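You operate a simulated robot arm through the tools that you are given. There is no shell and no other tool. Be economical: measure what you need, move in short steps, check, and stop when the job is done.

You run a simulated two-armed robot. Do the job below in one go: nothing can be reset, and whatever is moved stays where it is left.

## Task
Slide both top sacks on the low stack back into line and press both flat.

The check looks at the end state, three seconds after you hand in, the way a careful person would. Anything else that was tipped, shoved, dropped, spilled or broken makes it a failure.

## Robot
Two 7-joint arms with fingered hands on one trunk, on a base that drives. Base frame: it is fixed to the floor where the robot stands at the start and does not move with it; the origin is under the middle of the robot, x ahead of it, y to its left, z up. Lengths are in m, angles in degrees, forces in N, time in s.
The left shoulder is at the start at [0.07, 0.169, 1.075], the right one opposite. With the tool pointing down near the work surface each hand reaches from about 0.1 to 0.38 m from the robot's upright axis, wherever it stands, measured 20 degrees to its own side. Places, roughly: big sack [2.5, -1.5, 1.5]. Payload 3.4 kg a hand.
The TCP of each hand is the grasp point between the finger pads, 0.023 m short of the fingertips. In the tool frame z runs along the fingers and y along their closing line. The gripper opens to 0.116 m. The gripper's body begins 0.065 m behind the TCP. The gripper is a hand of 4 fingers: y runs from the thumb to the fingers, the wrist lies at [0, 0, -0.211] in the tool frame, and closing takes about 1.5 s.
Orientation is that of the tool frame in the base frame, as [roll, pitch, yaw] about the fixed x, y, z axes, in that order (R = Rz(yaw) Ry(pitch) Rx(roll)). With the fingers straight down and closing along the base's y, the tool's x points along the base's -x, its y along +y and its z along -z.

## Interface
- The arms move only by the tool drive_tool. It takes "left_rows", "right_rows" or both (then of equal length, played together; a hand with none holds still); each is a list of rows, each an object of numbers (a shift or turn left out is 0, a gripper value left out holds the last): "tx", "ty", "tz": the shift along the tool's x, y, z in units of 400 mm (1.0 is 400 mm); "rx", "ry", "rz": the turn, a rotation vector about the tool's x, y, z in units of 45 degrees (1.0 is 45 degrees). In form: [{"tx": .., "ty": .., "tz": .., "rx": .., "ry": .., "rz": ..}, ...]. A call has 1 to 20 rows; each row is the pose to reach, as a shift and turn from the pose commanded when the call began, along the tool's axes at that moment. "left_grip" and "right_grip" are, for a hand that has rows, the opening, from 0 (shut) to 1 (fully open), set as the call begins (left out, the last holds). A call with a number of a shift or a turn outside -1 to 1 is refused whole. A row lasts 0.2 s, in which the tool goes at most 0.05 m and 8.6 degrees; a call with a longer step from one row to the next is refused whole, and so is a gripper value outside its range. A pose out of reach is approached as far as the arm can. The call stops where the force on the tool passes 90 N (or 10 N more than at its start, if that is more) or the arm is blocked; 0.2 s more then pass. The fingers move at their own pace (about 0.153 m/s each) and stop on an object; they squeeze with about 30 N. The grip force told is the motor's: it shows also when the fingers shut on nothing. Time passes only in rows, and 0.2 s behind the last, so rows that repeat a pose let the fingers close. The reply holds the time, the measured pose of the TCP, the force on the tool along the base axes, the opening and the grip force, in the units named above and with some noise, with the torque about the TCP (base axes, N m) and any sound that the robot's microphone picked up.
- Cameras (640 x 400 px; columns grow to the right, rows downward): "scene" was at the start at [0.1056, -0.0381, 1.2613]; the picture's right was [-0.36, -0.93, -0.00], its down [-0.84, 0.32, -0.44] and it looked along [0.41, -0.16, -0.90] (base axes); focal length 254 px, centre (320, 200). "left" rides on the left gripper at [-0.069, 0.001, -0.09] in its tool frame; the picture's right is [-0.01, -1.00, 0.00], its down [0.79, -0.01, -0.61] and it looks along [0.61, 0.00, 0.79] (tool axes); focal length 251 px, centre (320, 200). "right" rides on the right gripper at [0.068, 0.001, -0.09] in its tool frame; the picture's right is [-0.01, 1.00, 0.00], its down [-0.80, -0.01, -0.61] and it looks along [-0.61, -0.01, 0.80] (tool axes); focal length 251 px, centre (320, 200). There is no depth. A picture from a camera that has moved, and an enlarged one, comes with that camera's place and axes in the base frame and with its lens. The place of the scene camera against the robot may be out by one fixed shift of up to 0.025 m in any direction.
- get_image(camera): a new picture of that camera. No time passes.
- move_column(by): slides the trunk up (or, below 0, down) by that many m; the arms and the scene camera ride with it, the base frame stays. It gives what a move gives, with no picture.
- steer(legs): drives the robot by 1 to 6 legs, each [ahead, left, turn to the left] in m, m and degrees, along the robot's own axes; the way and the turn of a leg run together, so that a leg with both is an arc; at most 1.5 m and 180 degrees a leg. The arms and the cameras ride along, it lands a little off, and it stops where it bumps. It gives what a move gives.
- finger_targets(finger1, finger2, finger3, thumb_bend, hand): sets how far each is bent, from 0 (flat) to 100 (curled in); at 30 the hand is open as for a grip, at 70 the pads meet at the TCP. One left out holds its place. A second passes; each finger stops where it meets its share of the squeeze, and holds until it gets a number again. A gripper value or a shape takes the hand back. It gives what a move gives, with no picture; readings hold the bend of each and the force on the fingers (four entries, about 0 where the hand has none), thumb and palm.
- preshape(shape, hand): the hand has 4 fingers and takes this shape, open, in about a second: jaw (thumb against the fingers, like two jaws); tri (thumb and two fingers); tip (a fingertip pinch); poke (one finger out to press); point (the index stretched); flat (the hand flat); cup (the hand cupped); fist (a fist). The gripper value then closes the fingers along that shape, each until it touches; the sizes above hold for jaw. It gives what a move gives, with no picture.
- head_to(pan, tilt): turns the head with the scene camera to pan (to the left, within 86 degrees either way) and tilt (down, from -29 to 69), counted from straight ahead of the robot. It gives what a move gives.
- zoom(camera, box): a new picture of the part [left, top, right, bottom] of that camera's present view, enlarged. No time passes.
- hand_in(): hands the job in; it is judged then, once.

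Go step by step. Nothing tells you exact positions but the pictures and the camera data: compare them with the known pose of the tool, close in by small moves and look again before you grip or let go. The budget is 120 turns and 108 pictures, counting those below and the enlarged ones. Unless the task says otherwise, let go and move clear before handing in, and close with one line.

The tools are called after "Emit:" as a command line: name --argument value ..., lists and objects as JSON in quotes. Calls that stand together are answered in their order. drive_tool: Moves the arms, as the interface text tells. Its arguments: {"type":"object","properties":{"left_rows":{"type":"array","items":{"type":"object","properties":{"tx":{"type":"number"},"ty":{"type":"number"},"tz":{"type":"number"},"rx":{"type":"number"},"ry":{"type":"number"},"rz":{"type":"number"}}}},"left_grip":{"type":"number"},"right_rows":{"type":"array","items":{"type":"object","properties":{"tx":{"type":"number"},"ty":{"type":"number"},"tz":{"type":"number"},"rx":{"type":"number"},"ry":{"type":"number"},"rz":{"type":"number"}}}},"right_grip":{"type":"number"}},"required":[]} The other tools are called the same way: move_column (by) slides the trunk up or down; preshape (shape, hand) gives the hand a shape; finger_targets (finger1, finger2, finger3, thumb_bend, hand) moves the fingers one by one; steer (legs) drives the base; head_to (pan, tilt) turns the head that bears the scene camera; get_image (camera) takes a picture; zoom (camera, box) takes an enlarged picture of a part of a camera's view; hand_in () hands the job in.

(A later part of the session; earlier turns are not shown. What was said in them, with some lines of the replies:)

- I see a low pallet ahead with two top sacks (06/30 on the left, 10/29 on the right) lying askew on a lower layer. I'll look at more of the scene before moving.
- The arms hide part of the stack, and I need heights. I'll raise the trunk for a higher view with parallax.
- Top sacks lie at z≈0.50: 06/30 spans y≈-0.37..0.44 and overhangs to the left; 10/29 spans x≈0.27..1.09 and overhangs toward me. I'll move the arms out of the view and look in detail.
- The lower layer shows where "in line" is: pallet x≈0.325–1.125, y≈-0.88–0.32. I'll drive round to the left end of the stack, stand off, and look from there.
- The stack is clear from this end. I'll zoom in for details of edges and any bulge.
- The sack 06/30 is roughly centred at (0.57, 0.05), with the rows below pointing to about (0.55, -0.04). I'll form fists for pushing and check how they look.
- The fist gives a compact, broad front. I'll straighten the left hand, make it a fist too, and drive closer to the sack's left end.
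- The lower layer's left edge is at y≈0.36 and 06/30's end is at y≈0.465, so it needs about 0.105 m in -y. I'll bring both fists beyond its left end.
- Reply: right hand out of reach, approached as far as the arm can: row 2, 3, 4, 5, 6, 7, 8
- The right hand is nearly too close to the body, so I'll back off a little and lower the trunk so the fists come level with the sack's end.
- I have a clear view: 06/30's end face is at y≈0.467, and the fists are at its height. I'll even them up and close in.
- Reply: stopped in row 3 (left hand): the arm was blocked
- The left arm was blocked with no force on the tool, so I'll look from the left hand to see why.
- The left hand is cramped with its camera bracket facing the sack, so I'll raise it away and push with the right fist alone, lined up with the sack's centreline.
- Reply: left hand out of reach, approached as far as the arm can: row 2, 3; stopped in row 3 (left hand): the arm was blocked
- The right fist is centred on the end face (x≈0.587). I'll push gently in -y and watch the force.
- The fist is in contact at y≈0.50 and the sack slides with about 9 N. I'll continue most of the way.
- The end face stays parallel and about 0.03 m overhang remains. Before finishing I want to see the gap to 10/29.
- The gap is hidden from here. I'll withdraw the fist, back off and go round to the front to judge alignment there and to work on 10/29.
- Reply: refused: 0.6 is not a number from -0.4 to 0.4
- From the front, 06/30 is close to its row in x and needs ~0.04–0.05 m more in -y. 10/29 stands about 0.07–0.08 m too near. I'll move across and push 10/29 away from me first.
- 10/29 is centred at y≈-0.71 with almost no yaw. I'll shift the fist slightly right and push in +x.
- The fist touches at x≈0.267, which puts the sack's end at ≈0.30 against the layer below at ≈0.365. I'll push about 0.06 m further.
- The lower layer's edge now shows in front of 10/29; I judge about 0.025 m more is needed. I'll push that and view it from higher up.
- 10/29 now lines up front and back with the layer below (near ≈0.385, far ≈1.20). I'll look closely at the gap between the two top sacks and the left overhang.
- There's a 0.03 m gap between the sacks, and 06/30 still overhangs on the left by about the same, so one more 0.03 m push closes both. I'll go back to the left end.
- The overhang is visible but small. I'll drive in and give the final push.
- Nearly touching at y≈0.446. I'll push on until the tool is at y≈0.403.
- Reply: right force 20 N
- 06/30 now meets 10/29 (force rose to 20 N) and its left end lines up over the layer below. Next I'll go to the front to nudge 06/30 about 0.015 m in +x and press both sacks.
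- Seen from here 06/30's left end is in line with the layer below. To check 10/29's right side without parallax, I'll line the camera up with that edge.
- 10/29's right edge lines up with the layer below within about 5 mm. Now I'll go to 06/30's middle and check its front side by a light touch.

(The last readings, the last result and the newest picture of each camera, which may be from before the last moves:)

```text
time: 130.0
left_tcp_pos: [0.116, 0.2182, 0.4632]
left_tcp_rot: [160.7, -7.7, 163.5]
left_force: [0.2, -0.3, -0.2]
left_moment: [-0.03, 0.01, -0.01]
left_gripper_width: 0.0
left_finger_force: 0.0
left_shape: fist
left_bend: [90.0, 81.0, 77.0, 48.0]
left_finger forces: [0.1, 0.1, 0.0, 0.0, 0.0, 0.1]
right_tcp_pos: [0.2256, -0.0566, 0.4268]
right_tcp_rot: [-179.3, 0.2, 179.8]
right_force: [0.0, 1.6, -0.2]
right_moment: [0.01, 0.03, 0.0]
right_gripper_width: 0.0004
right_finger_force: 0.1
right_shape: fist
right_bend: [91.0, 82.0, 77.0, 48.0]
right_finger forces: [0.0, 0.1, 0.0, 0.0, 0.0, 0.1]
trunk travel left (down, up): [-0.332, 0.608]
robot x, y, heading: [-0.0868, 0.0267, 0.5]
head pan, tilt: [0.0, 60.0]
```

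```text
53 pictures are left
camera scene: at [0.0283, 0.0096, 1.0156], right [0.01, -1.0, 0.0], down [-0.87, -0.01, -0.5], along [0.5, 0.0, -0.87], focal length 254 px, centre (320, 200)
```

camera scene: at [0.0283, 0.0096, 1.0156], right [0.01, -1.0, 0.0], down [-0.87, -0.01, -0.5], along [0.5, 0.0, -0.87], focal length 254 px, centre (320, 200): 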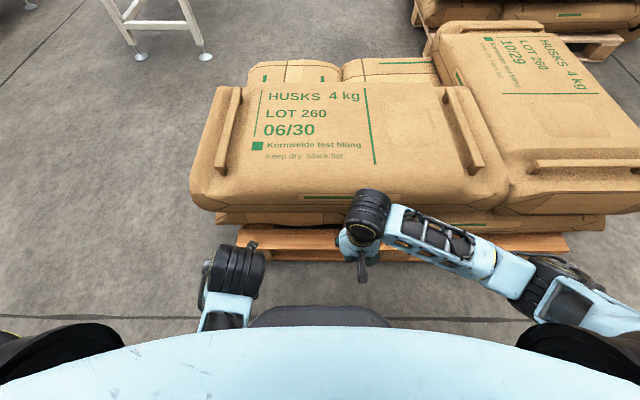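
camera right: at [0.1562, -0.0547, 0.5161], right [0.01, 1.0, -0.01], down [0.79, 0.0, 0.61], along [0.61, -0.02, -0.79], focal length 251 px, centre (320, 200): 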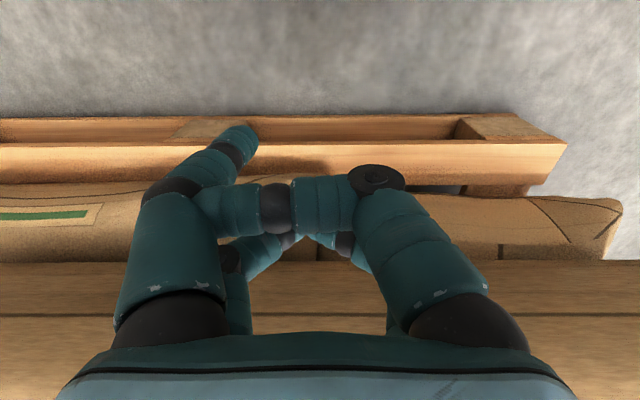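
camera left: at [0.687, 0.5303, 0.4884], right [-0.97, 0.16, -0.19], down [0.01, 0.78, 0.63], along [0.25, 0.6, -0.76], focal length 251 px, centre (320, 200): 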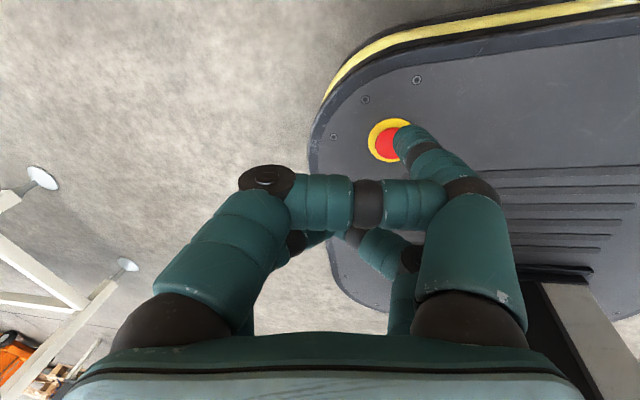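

06/30's front side is in line with the layer below too, so no nudge is needed. Now for pressing: raise the trunk, move in front of 06/30's right part and reach over its raised patch.

Emit:
move_column --by 0.22

Emit:
steer --legs '[[0, -0.2, -0.5], [0.125, 0, 0]]'

Emit:
drive_tool --right_rows '[{"tx": -0.1}, {"tx": -0.2}, {"tx": -0.3}, {"tx": -0.4}, {"tx": -0.5}]'

Emit:
get_image --camera "scene"

Emit:
get_image --camera "right"

```text
time: 132.3
left_tcp_pos: [0.115, 0.2168, 0.6824]
left_tcp_rot: [160.6, -7.8, 163.5]
left_force: [-0.3, 0.4, 0.2]
left_moment: [-0.02, 0.0, -0.01]
left_gripper_width: 0.0003
left_finger_force: 0.2
left_shape: fist
left_bend: [90.0, 81.0, 77.0, 48.0]
left_finger forces: [0.0, 0.0, 0.0, 0.1, 0.0, 0.0]
right_tcp_pos: [0.225, -0.0572, 0.6472]
right_tcp_rot: [-179.3, 0.4, 179.8]
right_force: [-0.8, 0.3, 0.0]
right_moment: [-0.03, -0.01, -0.02]
right_gripper_width: 0.0002
right_finger_force: 0.1
right_shape: fist
right_bend: [91.0, 82.0, 77.0, 48.0]
right_finger forces: [0.1, 0.0, 0.0, 0.0, 0.1, 0.0]
trunk travel left (down, up): [-0.552, 0.388]
robot x, y, heading: [-0.0866, 0.026, 0.2]
head pan, tilt: [0.0, 60.0]
```

```text
time: 134.8
left_tcp_pos: [0.2433, 0.0125, 0.683]
left_tcp_rot: [160.7, -7.9, 163.0]
left_force: [0.2, 0.5, 0.8]
left_moment: [0.02, 0.03, -0.03]
left_gripper_width: 0.0
left_finger_force: 0.1
left_shape: fist
left_bend: [90.0, 81.0, 77.0, 48.0]
left_finger forces: [0.0, 0.0, 0.0, 0.1, 0.0, 0.0]
right_tcp_pos: [0.3493, -0.26, 0.6463]
right_tcp_rot: [-179.4, 0.2, 179.2]
right_force: [0.3, -0.8, -0.1]
right_moment: [-0.02, 0.02, 0.04]
right_gripper_width: 0.0
right_finger_force: 0.1
right_shape: fist
right_bend: [91.0, 82.0, 77.0, 48.0]
right_finger forces: [0.0, 0.1, 0.0, 0.0, 0.1, 0.1]
trunk travel left (down, up): [-0.552, 0.388]
robot x, y, heading: [0.0396, -0.1766, -0.2]
head pan, tilt: [0.0, 60.0]
```

```text
time: 136.0
left_tcp_pos: [0.2434, 0.0145, 0.6829]
left_tcp_rot: [160.7, -7.9, 163.0]
left_force: [-0.7, 0.1, -0.5]
left_moment: [0.01, -0.04, -0.03]
left_gripper_width: 0.0
left_finger_force: 0.0
left_shape: fist
left_bend: [90.0, 81.0, 77.0, 48.0]
left_finger forces: [0.0, 0.1, 0.0, 0.0, 0.0, 0.1]
right_tcp_pos: [0.5491, -0.2627, 0.648]
right_tcp_rot: [-179.2, 0.2, 179.3]
right_force: [-0.6, 0.4, 0.0]
right_moment: [-0.03, 0.0, 0.0]
right_gripper_width: 0.0
right_finger_force: 0.2
right_shape: fist
right_bend: [91.0, 82.0, 77.0, 48.0]
right_finger forces: [0.1, 0.0, 0.0, 0.0, 0.0, 0.1]
trunk travel left (down, up): [-0.552, 0.388]
robot x, y, heading: [0.0361, -0.1775, -0.1]
head pan, tilt: [0.0, 60.0]
```

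```text
52 pictures are left
camera scene: at [0.1532, -0.1918, 1.2355], right [0.0, -1.0, 0.0], down [-0.87, 0.0, -0.5], along [0.5, 0.0, -0.87], focal length 254 px, centre (320, 200)
```

scene: 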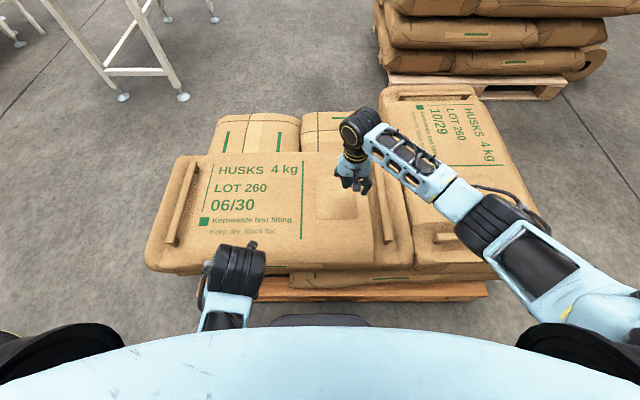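

```text
51 pictures are left
camera right: at [0.481, -0.2609, 0.7371], right [0.02, 1.0, -0.01], down [0.79, -0.01, 0.61], along [0.61, -0.02, -0.79], focal length 251 px, centre (320, 200)
```

right: 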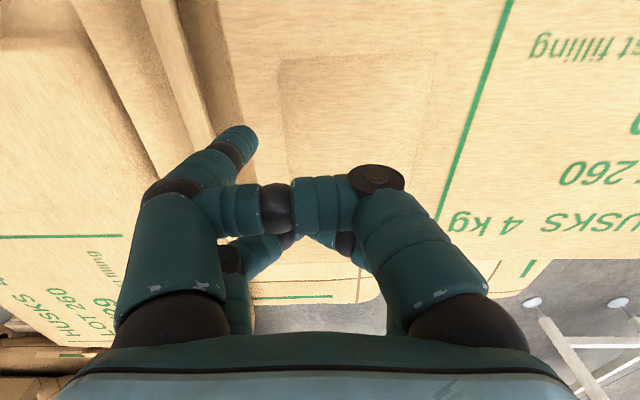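

The fist is above the raised patch on 06/30 (≈[0.56, -0.235]). The thumb sticks out, so I'll curl it in for a broader pressing face and look closer.

Emit:
finger_targets --hand "right" --finger1 100 --finger2 100 --finger3 100 --thumb_bend 100

Emit:
get_image --camera "right"

Emit:
zoom --camera "scene" --box '[280, 80, 520, 280]'

```text
time: 137.0
left_tcp_pos: [0.2431, 0.0153, 0.6832]
left_tcp_rot: [160.7, -7.7, 163.1]
left_force: [-0.4, 0.4, -0.7]
left_moment: [-0.01, 0.02, 0.01]
left_gripper_width: 0.0
left_finger_force: 0.0
left_shape: fist
left_bend: [90.0, 81.0, 77.0, 48.0]
left_finger forces: [0.0, 0.0, 0.1, 0.1, 0.0, 0.0]
right_tcp_pos: [0.5493, -0.2627, 0.6472]
right_tcp_rot: [-179.3, 0.3, 179.1]
right_force: [-0.6, -0.2, -0.2]
right_moment: [0.01, -0.01, 0.0]
right_gripper_width: 0.0272
right_finger_force: 0.1
right_shape: fingers
right_bend: [100.0, 78.0, 71.0, 97.0]
right_finger forces: [0.1, 0.1, 0.0, 0.0, 0.0, 0.0]
trunk travel left (down, up): [-0.552, 0.388]
robot x, y, heading: [0.0384, -0.1759, -0.0]
head pan, tilt: [0.0, 60.0]
```

```text
50 pictures are left
camera right: at [0.4803, -0.2613, 0.7373], right [0.02, 1.0, -0.01], down [0.79, -0.01, 0.61], along [0.61, -0.02, -0.79], focal length 251 px, centre (320, 200)
```

right: 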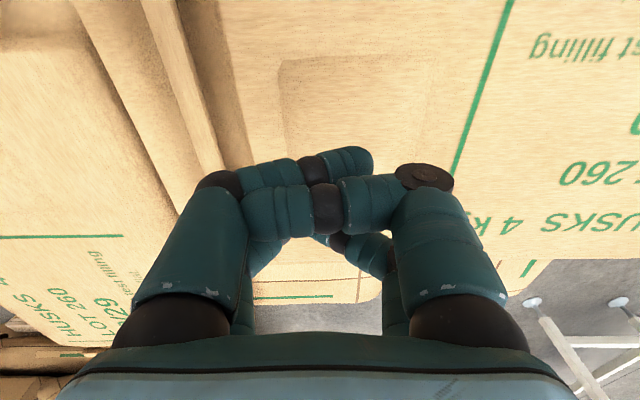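

```text
2.00 times, centred on (400, 180) of scene
camera zoom: at [0.1526, -0.1924, 1.2356], right [0.0, -1.0, 0.0], down [-0.87, 0.0, -0.5], along [0.5, 0.0, -0.87], focal length 508 px, centre (160, 240)
```

zoom: 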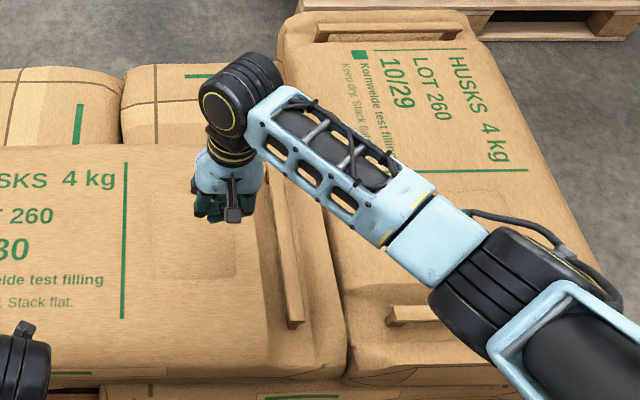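

The fist is compact now. I'll centre it on the patch and lower it to just above the sack.

Emit:
drive_tool --right_rows '[{"tx": -0.03, "ty": 0.06, "tz": 0.08}, {"tx": -0.03, "ty": 0.06, "tz": 0.16}, {"tx": -0.03, "ty": 0.06, "tz": 0.23}, {"tx": -0.03, "ty": 0.06, "tz": 0.27}, {"tx": -0.03, "ty": 0.06, "tz": 0.3}]'

Emit:
drive_tool --right_rows '[{"tz": 0.015}, {"tz": 0.03}, {"tz": 0.045}, {"tz": 0.06}, {"tz": 0.075}]'

Emit:
get_image --camera "scene"

```text
time: 138.2
left_tcp_pos: [0.2424, 0.0149, 0.6829]
left_tcp_rot: [160.7, -7.8, 163.0]
left_force: [-0.2, 0.0, -0.2]
left_moment: [0.04, -0.02, -0.02]
left_gripper_width: 0.0001
left_finger_force: 0.1
left_shape: fist
left_bend: [90.0, 81.0, 77.0, 48.0]
left_finger forces: [0.0, 0.0, 0.0, 0.0, 0.0, 0.0]
right_tcp_pos: [0.5628, -0.2393, 0.5262]
right_tcp_rot: [-179.3, 0.3, 179.3]
right_force: [0.6, 0.0, -1.2]
right_moment: [0.02, 0.0, -0.02]
right_gripper_width: 0.0277
right_finger_force: 0.1
right_shape: fingers
right_bend: [100.0, 100.0, 90.0, 97.0]
right_finger forces: [0.0, 0.1, 0.0, 0.1, 0.0, 0.0]
trunk travel left (down, up): [-0.552, 0.388]
robot x, y, heading: [0.0385, -0.1758, 0.0]
head pan, tilt: [0.0, 60.0]
```

```text
time: 139.4
left_tcp_pos: [0.2415, 0.0142, 0.6833]
left_tcp_rot: [160.7, -7.7, 163.1]
left_force: [0.1, 0.1, 0.4]
left_moment: [0.0, -0.01, 0.02]
left_gripper_width: 0.0004
left_finger_force: 0.1
left_shape: fist
left_bend: [90.0, 81.0, 77.0, 48.0]
left_finger forces: [0.1, 0.0, 0.0, 0.0, 0.0, 0.1]
right_tcp_pos: [0.5542, -0.2445, 0.5036]
right_tcp_rot: [-179.3, 0.3, 179.4]
right_force: [0.3, 0.1, -0.1]
right_moment: [0.04, -0.01, -0.03]
right_gripper_width: 0.0277
right_finger_force: 0.1
right_shape: fingers
right_bend: [100.0, 100.0, 90.0, 97.0]
right_finger forces: [0.0, 0.1, 0.0, 0.1, 0.0, 0.1]
right hand out of reach, approached as far as the arm can: row 3, 4, 5
trunk travel left (down, up): [-0.552, 0.388]
robot x, y, heading: [0.0369, -0.1754, -0.0]
head pan, tilt: [0.0, 60.0]
```

```text
48 pictures are left
camera scene: at [0.1526, -0.1928, 1.2357], right [0.0, -1.0, 0.0], down [-0.87, 0.0, -0.5], along [0.5, 0.0, -0.87], focal length 254 px, centre (320, 200)
```

scene: 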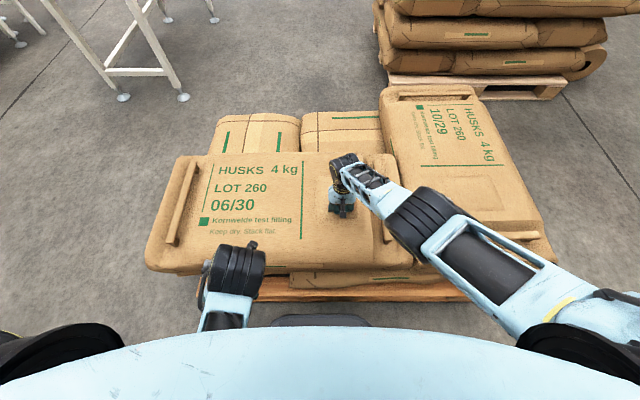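

The arm runs out of reach before contact because the shoulder is too high. I'll raise the hand, lower the trunk and press again.

Emit:
drive_tool --right_rows '[{"tz": -0.1}, {"tz": -0.2}, {"tz": -0.3}, {"tz": -0.35}, {"tz": -0.35}]'

Emit:
move_column --by -0.13

Emit:
drive_tool --right_rows '[{"tz": 0.01}, {"tz": 0.025}, {"tz": 0.04}, {"tz": 0.055}, {"tz": 0.07}]'

```text
time: 140.6
left_tcp_pos: [0.2433, 0.0144, 0.6847]
left_tcp_rot: [160.7, -7.7, 163.0]
left_force: [0.2, -0.3, 0.3]
left_moment: [-0.02, -0.01, 0.03]
left_gripper_width: 0.0
left_finger_force: 0.0
left_shape: fist
left_bend: [90.0, 81.0, 77.0, 48.0]
left_finger forces: [0.1, 0.1, 0.0, 0.1, 0.1, 0.0]
right_tcp_pos: [0.5531, -0.2436, 0.6423]
right_tcp_rot: [-179.3, 0.3, 179.2]
right_force: [-0.4, -0.2, 0.5]
right_moment: [0.01, -0.02, -0.03]
right_gripper_width: 0.0276
right_finger_force: 0.1
right_shape: fingers
right_bend: [100.0, 100.0, 91.0, 97.0]
right_finger forces: [0.0, 0.1, 0.0, 0.0, 0.0, 0.0]
trunk travel left (down, up): [-0.552, 0.388]
robot x, y, heading: [0.0363, -0.1748, -0.1]
head pan, tilt: [0.0, 60.0]
```

```text
time: 142.2
left_tcp_pos: [0.2425, 0.0145, 0.5529]
left_tcp_rot: [160.7, -7.7, 163.0]
left_force: [0.2, -0.8, 0.0]
left_moment: [0.01, 0.01, 0.02]
left_gripper_width: 0.0
left_finger_force: 0.1
left_shape: fist
left_bend: [90.0, 81.0, 77.0, 48.0]
left_finger forces: [0.0, 0.0, 0.0, 0.1, 0.1, 0.1]
right_tcp_pos: [0.5523, -0.2432, 0.5111]
right_tcp_rot: [-179.2, 0.4, 179.1]
right_force: [0.3, 0.0, 0.4]
right_moment: [0.0, 0.0, 0.03]
right_gripper_width: 0.0278
right_finger_force: 0.0
right_shape: fingers
right_bend: [100.0, 100.0, 91.0, 97.0]
right_finger forces: [0.0, 0.0, 0.0, 0.0, 0.0, 0.1]
trunk travel left (down, up): [-0.422, 0.518]
robot x, y, heading: [0.0375, -0.1774, 0.0]
head pan, tilt: [0.0, 60.0]
```

```text
time: 143.4
left_tcp_pos: [0.2419, 0.0127, 0.5537]
left_tcp_rot: [160.5, -7.5, 162.9]
left_force: [-0.1, -0.6, 0.4]
left_moment: [-0.01, -0.02, -0.03]
left_gripper_width: 0.0
left_finger_force: 0.0
left_shape: fist
left_bend: [90.0, 81.0, 77.0, 48.0]
left_finger forces: [0.1, 0.0, 0.0, 0.0, 0.0, 0.0]
right_tcp_pos: [0.553, -0.2439, 0.4872]
right_tcp_rot: [-179.5, 0.6, 179.2]
right_force: [2.4, -10.2, 28.5]
right_moment: [0.59, 0.53, 0.12]
right_gripper_width: 0.0262
right_finger_force: 14.3
right_shape: fingers
right_bend: [100.0, 100.0, 91.0, 100.0]
right_finger forces: [0.0, 0.0, 1.4, 0.0, 27.1, 0.1]
trunk travel left (down, up): [-0.422, 0.518]
robot x, y, heading: [0.0397, -0.1746, -0.1]
head pan, tilt: [0.0, 60.0]
```

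In contact with 28 N at tool z≈0.487. I'll press a bit firmer, hold for a second, and look.

Emit:
drive_tool --right_rows '[{"tz": 0.01}, {"tz": 0.02}, {"tz": 0.025}, {"tz": 0.025}, {"tz": 0.025}, {"tz": 0.025}]'

Emit:
zoom --camera "scene" --box '[200, 100, 480, 280]'

Emit:
get_image --camera "right"

```text
time: 144.8
left_tcp_pos: [0.2384, 0.0142, 0.5553]
left_tcp_rot: [160.4, -7.2, 162.9]
left_force: [0.2, 0.9, 0.3]
left_moment: [-0.04, -0.03, -0.01]
left_gripper_width: 0.0001
left_finger_force: 0.0
left_shape: fist
left_bend: [90.0, 81.0, 77.0, 48.0]
left_finger forces: [0.0, 0.0, 0.0, 0.0, 0.0, 0.0]
right_tcp_pos: [0.5527, -0.2432, 0.4827]
right_tcp_rot: [-179.4, 1.2, 179.2]
right_force: [6.1, -24.0, 79.9]
right_moment: [1.57, 1.39, 0.27]
right_gripper_width: 0.025
right_finger_force: 41.0
right_shape: fingers
right_bend: [100.0, 100.0, 92.0, 100.0]
right_finger forces: [0.1, 0.0, 7.7, 0.0, 74.6, 0.0]
trunk travel left (down, up): [-0.422, 0.518]
robot x, y, heading: [0.0379, -0.1796, -0.3]
head pan, tilt: [0.0, 60.0]
```

```text
2.22 times, centred on (340, 190) of scene
camera zoom: at [0.1431, -0.1936, 1.1069], right [0.0, -1.0, 0.0], down [-0.86, 0.0, -0.51], along [0.51, 0.0, -0.86], focal length 564 px, centre (276, 222)
```

zoom: 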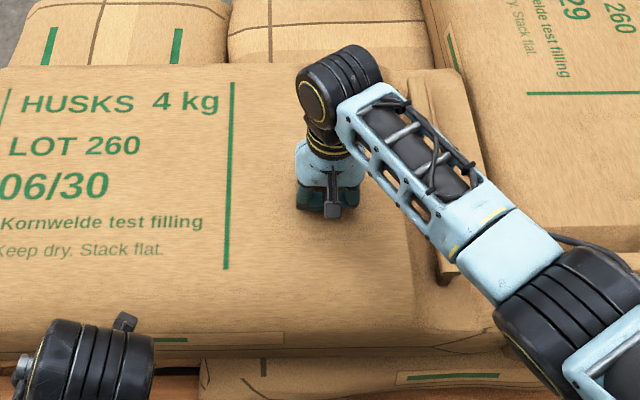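

```text
46 pictures are left
camera right: at [0.4821, -0.2416, 0.5711], right [0.02, 1.0, -0.01], down [0.78, -0.01, 0.62], along [0.62, -0.02, -0.78], focal length 251 px, centre (320, 200)
```

right: 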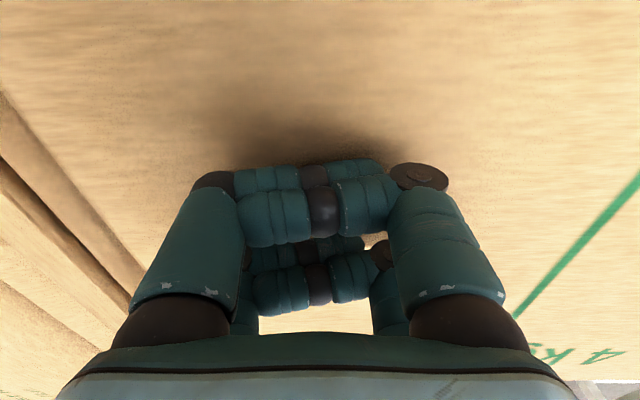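

The raised patch on 06/30 has vanished under 80 N. I'll lift off straight up and check.

Emit:
drive_tool --right_rows '[{"tz": -0.05}, {"tz": -0.15}, {"tz": -0.25}, {"tz": -0.35}, {"tz": -0.4}]'

Emit:
get_image --camera "scene"

Emit:
get_image --camera "right"

```text
time: 146.0
left_tcp_pos: [0.2425, 0.0159, 0.5533]
left_tcp_rot: [160.8, -7.8, 162.9]
left_force: [-0.7, -0.5, -0.7]
left_moment: [0.01, 0.02, 0.02]
left_gripper_width: 0.0
left_finger_force: 0.1
left_shape: fist
left_bend: [90.0, 81.0, 77.0, 48.0]
left_finger forces: [0.0, 0.0, 0.1, 0.1, 0.0, 0.1]
right_tcp_pos: [0.5514, -0.2426, 0.6348]
right_tcp_rot: [-179.3, 0.3, 179.1]
right_force: [0.3, -0.7, -0.7]
right_moment: [0.01, 0.0, 0.0]
right_gripper_width: 0.0275
right_finger_force: 0.2
right_shape: fingers
right_bend: [100.0, 100.0, 92.0, 98.0]
right_finger forces: [0.0, 0.0, 0.1, 0.1, 0.0, 0.1]
trunk travel left (down, up): [-0.422, 0.518]
robot x, y, heading: [0.0403, -0.1762, -0.2]
head pan, tilt: [0.0, 60.0]
```

```text
45 pictures are left
camera scene: at [0.1525, -0.1923, 1.1056], right [0.0, -1.0, 0.0], down [-0.87, 0.0, -0.5], along [0.5, 0.0, -0.87], focal length 254 px, centre (320, 200)
```

scene: 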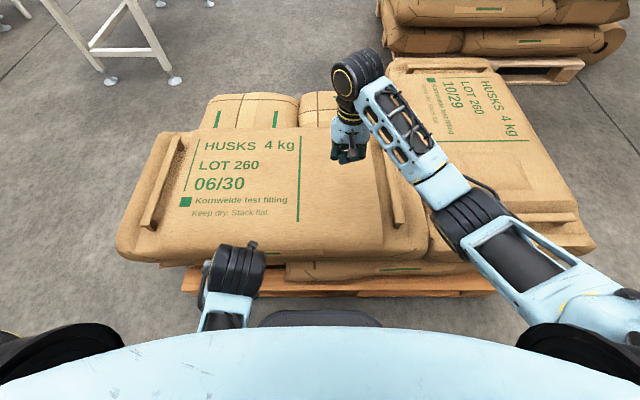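

```text
44 pictures are left
camera right: at [0.4826, -0.2397, 0.7236], right [0.02, 1.0, -0.01], down [0.79, -0.01, 0.61], along [0.61, -0.02, -0.79], focal length 251 px, centre (320, 200)
```

right: 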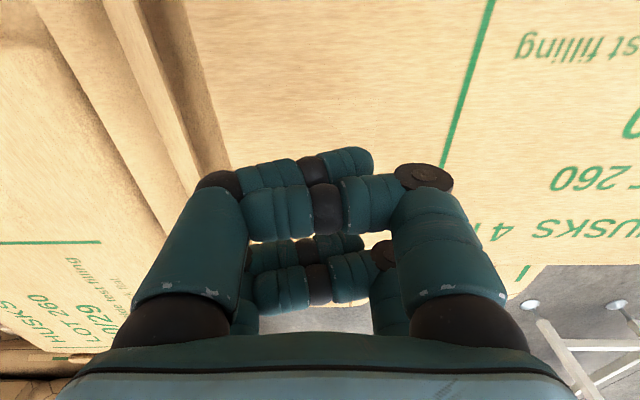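

06/30's patch is flat. Now the same for 10/29: drive right with the hand held above the sacks.

Emit:
steer --legs '[[0, -0.46, 0.2]]'

Emit:
get_image --camera "scene"

Emit:
get_image --camera "right"

```text
time: 148.7
left_tcp_pos: [0.2421, -0.4438, 0.5543]
left_tcp_rot: [160.6, -7.8, 163.1]
left_force: [-0.5, 0.1, 0.5]
left_moment: [0.01, -0.01, 0.0]
left_gripper_width: 0.0
left_finger_force: 0.0
left_shape: fist
left_bend: [90.0, 81.0, 77.0, 48.0]
left_finger forces: [0.0, 0.0, 0.0, 0.0, 0.1, 0.1]
right_tcp_pos: [0.5526, -0.6992, 0.6336]
right_tcp_rot: [-179.4, 0.3, 179.5]
right_force: [0.0, 0.1, -0.6]
right_moment: [0.02, -0.02, -0.04]
right_gripper_width: 0.0277
right_finger_force: 0.0
right_shape: fingers
right_bend: [100.0, 100.0, 92.0, 97.0]
right_finger forces: [0.0, 0.1, 0.0, 0.0, 0.0, 0.0]
trunk travel left (down, up): [-0.422, 0.518]
robot x, y, heading: [0.0345, -0.6334, 0.1]
head pan, tilt: [0.0, 60.0]
```

```text
43 pictures are left
camera scene: at [0.1522, -0.6514, 1.1056], right [0.0, -1.0, 0.0], down [-0.87, 0.0, -0.5], along [0.5, 0.0, -0.87], focal length 254 px, centre (320, 200)
```

scene: 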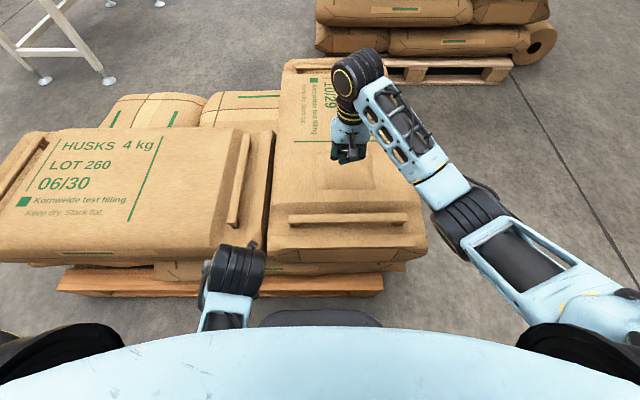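

```text
42 pictures are left
camera right: at [0.4825, -0.6978, 0.7234], right [0.02, 1.0, -0.01], down [0.79, -0.01, 0.61], along [0.61, -0.02, -0.79], focal length 251 px, centre (320, 200)
```

right: 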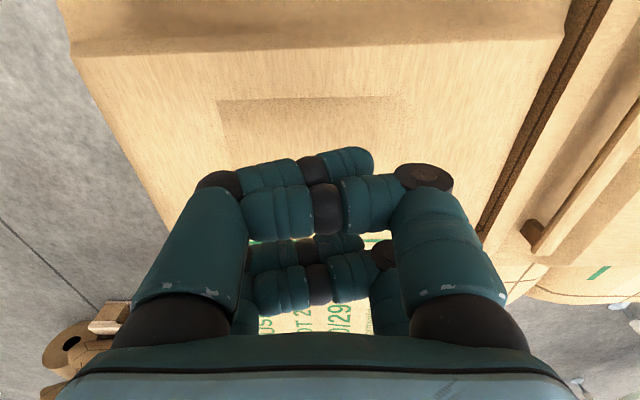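

The patch on 10/29 is centred near (0.62, -0.71). I'll edge the base forward a little, shift the fist over it, and descend.

Emit:
steer --legs '[[0.025, 0, 0]]'

Emit:
drive_tool --right_rows '[{"tx": -0.05, "ty": -0.02}, {"tx": -0.1, "ty": -0.03}, {"tx": -0.1, "ty": -0.03, "tz": 0.08}, {"tx": -0.1, "ty": -0.03, "tz": 0.16}, {"tx": -0.1, "ty": -0.03, "tz": 0.24}, {"tx": -0.1, "ty": -0.03, "tz": 0.3}]'

Emit:
get_image --camera "right"

Emit:
get_image --camera "scene"

```text
time: 149.6
left_tcp_pos: [0.2681, -0.4441, 0.5533]
left_tcp_rot: [160.7, -7.8, 163.0]
left_force: [0.1, -0.6, 0.0]
left_moment: [0.01, 0.01, 0.01]
left_gripper_width: 0.0
left_finger_force: 0.1
left_shape: fist
left_bend: [90.0, 81.0, 77.0, 48.0]
left_finger forces: [0.0, 0.1, 0.0, 0.0, 0.0, 0.1]
right_tcp_pos: [0.5772, -0.699, 0.6337]
right_tcp_rot: [-179.3, 0.2, 179.5]
right_force: [0.0, 0.3, -0.4]
right_moment: [-0.05, -0.03, 0.01]
right_gripper_width: 0.0276
right_finger_force: 0.1
right_shape: fingers
right_bend: [100.0, 100.0, 92.0, 97.0]
right_finger forces: [0.0, 0.0, 0.0, 0.1, 0.0, 0.1]
trunk travel left (down, up): [-0.422, 0.518]
robot x, y, heading: [0.0648, -0.6332, 0.2]
head pan, tilt: [0.0, 60.0]
```

```text
time: 150.9
left_tcp_pos: [0.2671, -0.4435, 0.554]
left_tcp_rot: [160.7, -7.7, 163.1]
left_force: [0.1, 0.7, -0.6]
left_moment: [0.0, -0.01, -0.04]
left_gripper_width: 0.0001
left_finger_force: 0.1
left_shape: fist
left_bend: [90.0, 81.0, 77.0, 48.0]
left_finger forces: [0.0, 0.1, 0.0, 0.1, 0.0, 0.1]
right_tcp_pos: [0.6164, -0.7133, 0.5151]
right_tcp_rot: [-179.3, 0.2, 179.4]
right_force: [0.3, -0.1, -0.6]
right_moment: [0.04, 0.0, -0.01]
right_gripper_width: 0.0274
right_finger_force: 0.0
right_shape: fingers
right_bend: [100.0, 100.0, 92.0, 97.0]
right_finger forces: [0.1, 0.0, 0.1, 0.1, 0.0, 0.0]
trunk travel left (down, up): [-0.422, 0.518]
robot x, y, heading: [0.0615, -0.6348, -0.1]
head pan, tilt: [0.0, 60.0]
```

```text
41 pictures are left
camera right: at [0.5475, -0.7113, 0.6033], right [0.02, 1.0, -0.01], down [0.79, -0.01, 0.61], along [0.61, -0.02, -0.79], focal length 251 px, centre (320, 200)
```

right: 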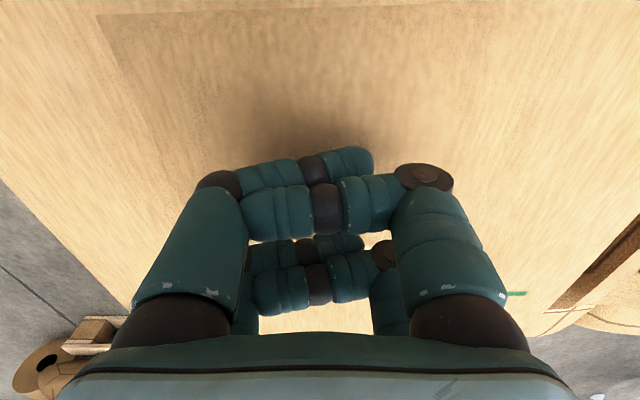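

```text
40 pictures are left
camera scene: at [0.1773, -0.6508, 1.1056], right [0.0, -1.0, 0.0], down [-0.87, 0.0, -0.5], along [0.5, 0.0, -0.87], focal length 254 px, centre (320, 200)
```

scene: 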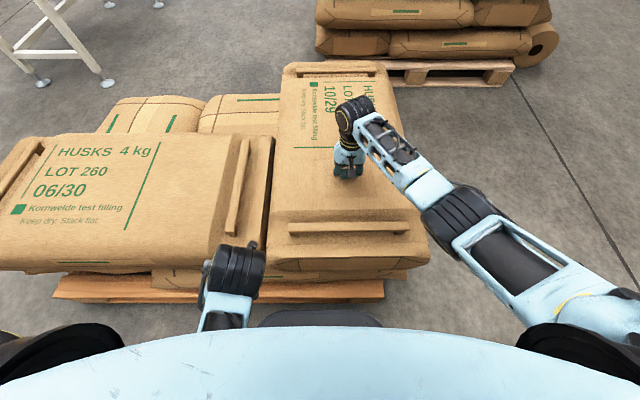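

The fist is over the patch. I'll press down to about the same depth and force as on the other sack.

Emit:
drive_tool --right_rows '[{"tz": 0.02}, {"tz": 0.04}, {"tz": 0.055}, {"tz": 0.07}, {"tz": 0.08}, {"tz": 0.09}, {"tz": 0.095}, {"tz": 0.095}, {"tz": 0.095}]'

Emit:
get_image --camera "right"

```text
time: 152.9
left_tcp_pos: [0.2638, -0.4447, 0.5565]
left_tcp_rot: [160.5, -7.4, 163.1]
left_force: [-0.2, -0.1, 1.0]
left_moment: [0.0, -0.01, 0.0]
left_gripper_width: 0.0002
left_finger_force: 0.0
left_shape: fist
left_bend: [90.0, 81.0, 77.0, 48.0]
left_finger forces: [0.1, 0.0, 0.1, 0.0, 0.1, 0.0]
right_tcp_pos: [0.6167, -0.7145, 0.4836]
right_tcp_rot: [-179.4, 1.1, 179.3]
right_force: [7.4, -24.3, 65.3]
right_moment: [1.32, 1.21, 0.28]
right_gripper_width: 0.0256
right_finger_force: 33.9
right_shape: fingers
right_bend: [100.0, 100.0, 92.0, 100.0]
right_finger forces: [0.0, 0.0, 3.9, 0.0, 63.5, 0.0]
trunk travel left (down, up): [-0.422, 0.518]
robot x, y, heading: [0.0668, -0.6346, -0.3]
head pan, tilt: [0.0, 60.0]
```

```text
39 pictures are left
camera right: at [0.5464, -0.713, 0.5721], right [0.02, 1.0, -0.01], down [0.78, -0.01, 0.62], along [0.62, -0.02, -0.78], focal length 251 px, centre (320, 200)
```

right: 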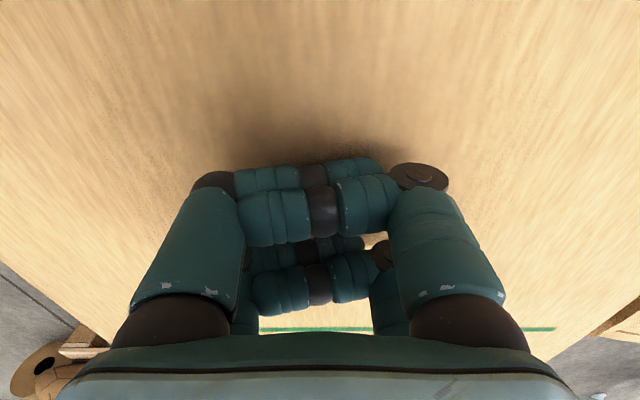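

The patch appears gone at 65 N. I'll lift off, withdraw the hand, back away and take a high overall view.

Emit:
drive_tool --right_rows '[{"tz": -0.05}, {"tz": -0.15}, {"tz": -0.25}, {"tz": -0.35}, {"tz": -0.42}]'

Emit:
drive_tool --right_rows '[{"tx": 0.12}, {"tx": 0.24}, {"tx": 0.36}, {"tx": 0.48}, {"tx": 0.6}, {"tx": 0.7}]'

Emit:
steer --legs '[[-0.4, 0, 0]]'

Emit:
move_column --by 0.4

Emit:
steer --legs '[[0, 0.35, 0.2]]'

Emit:
head_to --pan 0 --tilt 50

Emit:
get_image --camera "scene"

Emit:
zoom --camera "scene" --box '[170, 60, 470, 260]'

```text
time: 154.2
left_tcp_pos: [0.2671, -0.4444, 0.5527]
left_tcp_rot: [160.7, -7.8, 163.1]
left_force: [0.8, -1.2, -0.6]
left_moment: [-0.04, 0.01, -0.01]
left_gripper_width: 0.0
left_finger_force: 0.0
left_shape: fist
left_bend: [90.0, 81.0, 77.0, 48.0]
left_finger forces: [0.1, 0.0, 0.1, 0.0, 0.0, 0.1]
right_tcp_pos: [0.6157, -0.7126, 0.6458]
right_tcp_rot: [-179.4, 0.3, 179.4]
right_force: [0.8, -0.3, 0.2]
right_moment: [-0.01, -0.01, 0.01]
right_gripper_width: 0.0276
right_finger_force: 0.0
right_shape: fingers
right_bend: [100.0, 100.0, 92.0, 98.0]
right_finger forces: [0.0, 0.0, 0.1, 0.1, 0.1, 0.1]
trunk travel left (down, up): [-0.422, 0.518]
robot x, y, heading: [0.0605, -0.6345, -0.1]
head pan, tilt: [0.0, 60.0]
```

```text
time: 155.6
left_tcp_pos: [0.2664, -0.4449, 0.5539]
left_tcp_rot: [160.7, -7.8, 163.0]
left_force: [-0.3, -0.1, -0.5]
left_moment: [0.0, 0.02, 0.04]
left_gripper_width: 0.0001
left_finger_force: 0.2
left_shape: fist
left_bend: [90.0, 81.0, 77.0, 48.0]
left_finger forces: [0.0, 0.1, 0.1, 0.1, 0.0, 0.0]
right_tcp_pos: [0.3354, -0.7091, 0.6438]
right_tcp_rot: [-179.3, 0.2, 179.3]
right_force: [-0.9, 0.5, -0.1]
right_moment: [-0.01, 0.02, 0.02]
right_gripper_width: 0.0273
right_finger_force: 0.0
right_shape: fingers
right_bend: [100.0, 100.0, 92.0, 97.0]
right_finger forces: [0.0, 0.1, 0.1, 0.0, 0.0, 0.0]
trunk travel left (down, up): [-0.422, 0.518]
robot x, y, heading: [0.0631, -0.6376, 0.0]
head pan, tilt: [0.0, 60.0]
```

```text
time: 158.1
left_tcp_pos: [-0.135, -0.4437, 0.554]
left_tcp_rot: [160.7, -7.7, 163.0]
left_force: [0.4, 0.0, -0.6]
left_moment: [-0.05, 0.04, 0.0]
left_gripper_width: 0.0001
left_finger_force: 0.0
left_shape: fist
left_bend: [90.0, 81.0, 77.0, 48.0]
left_finger forces: [0.0, 0.0, 0.0, 0.0, 0.0, 0.0]
right_tcp_pos: [-0.0655, -0.7085, 0.6421]
right_tcp_rot: [-179.2, 0.3, 179.4]
right_force: [0.2, 0.0, 0.0]
right_moment: [-0.01, 0.02, 0.05]
right_gripper_width: 0.0274
right_finger_force: 0.0
right_shape: fingers
right_bend: [100.0, 100.0, 92.0, 97.0]
right_finger forces: [0.1, 0.0, 0.0, 0.0, 0.0, 0.0]
trunk travel left (down, up): [-0.422, 0.518]
robot x, y, heading: [-0.3416, -0.6365, 0.3]
head pan, tilt: [0.0, 60.0]
```

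```text
time: 161.9
left_tcp_pos: [-0.1351, -0.4437, 0.9546]
left_tcp_rot: [160.6, -7.7, 163.0]
left_force: [0.5, 0.3, 0.4]
left_moment: [0.0, -0.02, -0.02]
left_gripper_width: 0.0001
left_finger_force: 0.1
left_shape: fist
left_bend: [90.0, 81.0, 77.0, 48.0]
left_finger forces: [0.0, 0.0, 0.1, 0.0, 0.1, 0.0]
right_tcp_pos: [-0.067, -0.7087, 1.0435]
right_tcp_rot: [-179.3, 0.4, 179.4]
right_force: [0.1, -0.9, -0.5]
right_moment: [0.02, -0.02, -0.01]
right_gripper_width: 0.0274
right_finger_force: 0.0
right_shape: fingers
right_bend: [100.0, 100.0, 92.0, 97.0]
right_finger forces: [0.1, 0.1, 0.0, 0.0, 0.1, 0.1]
trunk travel left (down, up): [-0.822, 0.118]
robot x, y, heading: [-0.3399, -0.6335, -0.0]
head pan, tilt: [0.0, 60.0]
```

```text
time: 164.2
left_tcp_pos: [-0.1378, -0.0941, 0.9538]
left_tcp_rot: [160.7, -7.9, 163.4]
left_force: [0.0, -0.3, 0.0]
left_moment: [0.02, -0.02, 0.04]
left_gripper_width: 0.0
left_finger_force: 0.0
left_shape: fist
left_bend: [90.0, 81.0, 77.0, 48.0]
left_finger forces: [0.0, 0.0, 0.0, 0.1, 0.0, 0.0]
right_tcp_pos: [-0.0665, -0.3592, 1.0445]
right_tcp_rot: [-179.4, 0.3, 179.6]
right_force: [-0.4, -0.2, 0.1]
right_moment: [-0.02, 0.03, 0.0]
right_gripper_width: 0.0276
right_finger_force: 0.1
right_shape: fingers
right_bend: [100.0, 100.0, 92.0, 97.0]
right_finger forces: [0.1, 0.0, 0.1, 0.0, 0.0, 0.1]
trunk travel left (down, up): [-0.822, 0.118]
robot x, y, heading: [-0.3402, -0.2876, 0.6]
head pan, tilt: [0.0, 60.0]
```

```text
time: 164.9
left_tcp_pos: [-0.1377, -0.0931, 0.9528]
left_tcp_rot: [160.7, -7.9, 163.4]
left_force: [0.2, 0.3, -0.1]
left_moment: [0.01, 0.0, -0.02]
left_gripper_width: 0.0001
left_finger_force: 0.1
left_shape: fist
left_bend: [90.0, 81.0, 77.0, 48.0]
left_finger forces: [0.0, 0.0, 0.0, 0.1, 0.0, 0.0]
right_tcp_pos: [-0.066, -0.3581, 1.0436]
right_tcp_rot: [-179.3, 0.4, 179.7]
right_force: [-0.2, 0.5, -0.1]
right_moment: [-0.01, 0.01, -0.01]
right_gripper_width: 0.0274
right_finger_force: 0.0
right_shape: fingers
right_bend: [100.0, 100.0, 92.0, 97.0]
right_finger forces: [0.0, 0.0, 0.0, 0.0, 0.0, 0.0]
trunk travel left (down, up): [-0.822, 0.118]
robot x, y, heading: [-0.3387, -0.2821, 0.1]
head pan, tilt: [0.0, 50.0]
```

```text
38 pictures are left
camera scene: at [-0.2159, -0.2997, 1.5182], right [0.01, -1.0, 0.0], down [-0.77, -0.01, -0.64], along [0.64, 0.0, -0.77], focal length 254 px, centre (320, 200)
```

scene: 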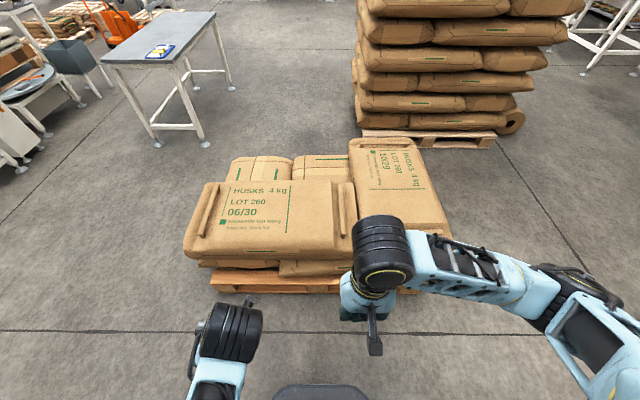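

```text
2.00 times, centred on (320, 160) of scene
camera zoom: at [-0.2159, -0.2997, 1.5182], right [0.01, -1.0, 0.0], down [-0.77, -0.01, -0.64], along [0.64, 0.0, -0.77], focal length 508 px, centre (320, 280)
```

zoom: 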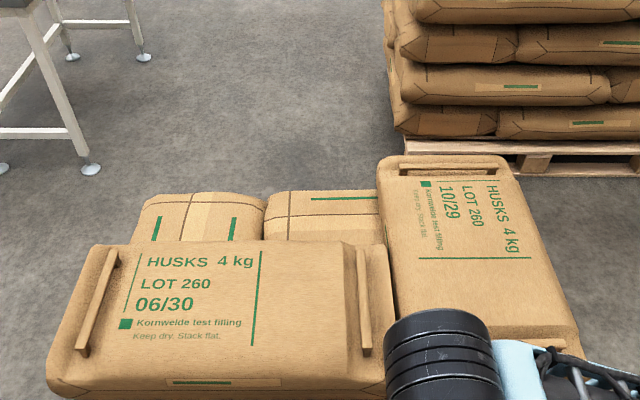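

Both patches look flat. I'll check the left edge with the camera lined up with it, and 10/29's near part.

Emit:
steer --legs '[[0, 0.67, 0]]'

Emit:
move_column --by -0.4

Emit:
get_image --camera "scene"

Emit:
zoom --camera "scene" --box '[260, 20, 480, 200]'

Emit:
zoom --camera "scene" --box '[440, 0, 640, 180]'

```text
time: 168.6
left_tcp_pos: [-0.1382, 0.5777, 0.9541]
left_tcp_rot: [160.6, -7.7, 163.1]
left_force: [-1.2, -0.8, -0.1]
left_moment: [0.01, -0.02, -0.01]
left_gripper_width: 0.0
left_finger_force: 0.0
left_shape: fist
left_bend: [90.0, 81.0, 77.0, 48.0]
left_finger forces: [0.0, 0.1, 0.0, 0.0, 0.0, 0.0]
right_tcp_pos: [-0.0669, 0.3116, 1.0427]
right_tcp_rot: [-179.4, 0.3, 179.2]
right_force: [0.0, -0.6, 0.2]
right_moment: [0.03, 0.03, -0.03]
right_gripper_width: 0.0276
right_finger_force: 0.1
right_shape: fingers
right_bend: [100.0, 100.0, 92.0, 97.0]
right_finger forces: [0.0, 0.0, 0.1, 0.1, 0.0, 0.0]
trunk travel left (down, up): [-0.822, 0.118]
robot x, y, heading: [-0.345, 0.3855, -0.1]
head pan, tilt: [0.0, 50.0]
```

```text
time: 172.4
left_tcp_pos: [-0.1387, 0.5781, 0.5527]
left_tcp_rot: [160.7, -7.7, 163.0]
left_force: [-0.1, 0.7, 0.7]
left_moment: [-0.02, -0.01, -0.02]
left_gripper_width: 0.0
left_finger_force: 0.0
left_shape: fist
left_bend: [90.0, 81.0, 77.0, 48.0]
left_finger forces: [0.0, 0.0, 0.1, 0.1, 0.0, 0.0]
right_tcp_pos: [-0.0675, 0.3132, 0.6437]
right_tcp_rot: [-179.3, 0.3, 179.3]
right_force: [0.4, 1.1, -0.4]
right_moment: [0.02, -0.03, 0.01]
right_gripper_width: 0.0274
right_finger_force: 0.1
right_shape: fingers
right_bend: [100.0, 100.0, 92.0, 97.0]
right_finger forces: [0.0, 0.0, 0.0, 0.0, 0.1, 0.0]
trunk travel left (down, up): [-0.422, 0.518]
robot x, y, heading: [-0.342, 0.3878, 0.0]
head pan, tilt: [0.0, 50.0]
```

```text
36 pictures are left
camera scene: at [-0.2177, 0.3718, 1.1182], right [0.0, -1.0, 0.0], down [-0.77, 0.0, -0.64], along [0.64, 0.0, -0.77], focal length 254 px, centre (320, 200)
```

scene: 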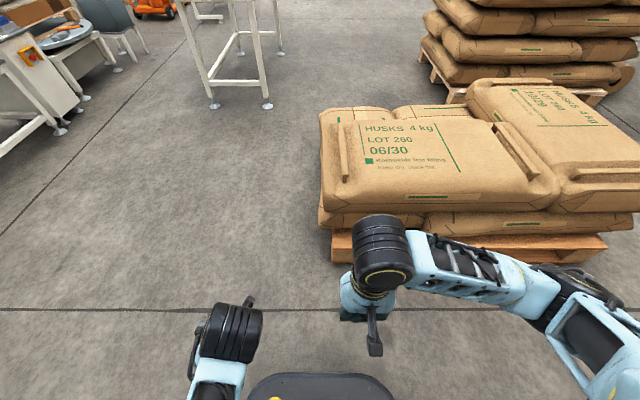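

```text
2.22 times, centred on (370, 110) of scene
camera zoom: at [-0.2177, 0.3718, 1.1182], right [0.0, -1.0, 0.0], down [-0.77, 0.0, -0.64], along [0.64, 0.0, -0.77], focal length 564 px, centre (209, 400)
```

zoom: 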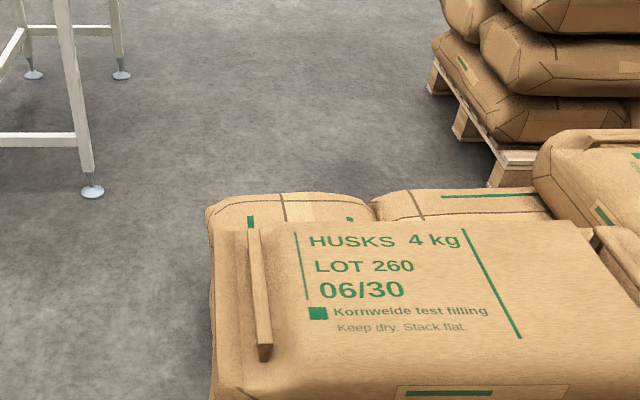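

```text
2.22 times, centred on (540, 90) of scene
camera zoom: at [-0.2177, 0.3718, 1.1182], right [0.0, -1.0, 0.0], down [-0.77, 0.0, -0.64], along [0.64, 0.0, -0.77], focal length 564 px, centre (-169, 444)
```

zoom: 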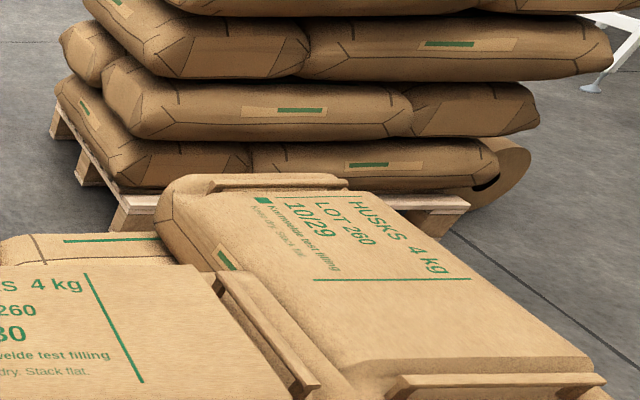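

The left edge of 06/30 sits exactly over the layer below. 10/29 matches at front, back and right, both patches are flat, and the hands are clear. I'm handing in.

Emit:
hand_in

```text
The job is handed in.
```

I slid both top sacks on the low stack back into line with the layer below and pressed both flat; I saw nothing else shift, and the hands are clear.
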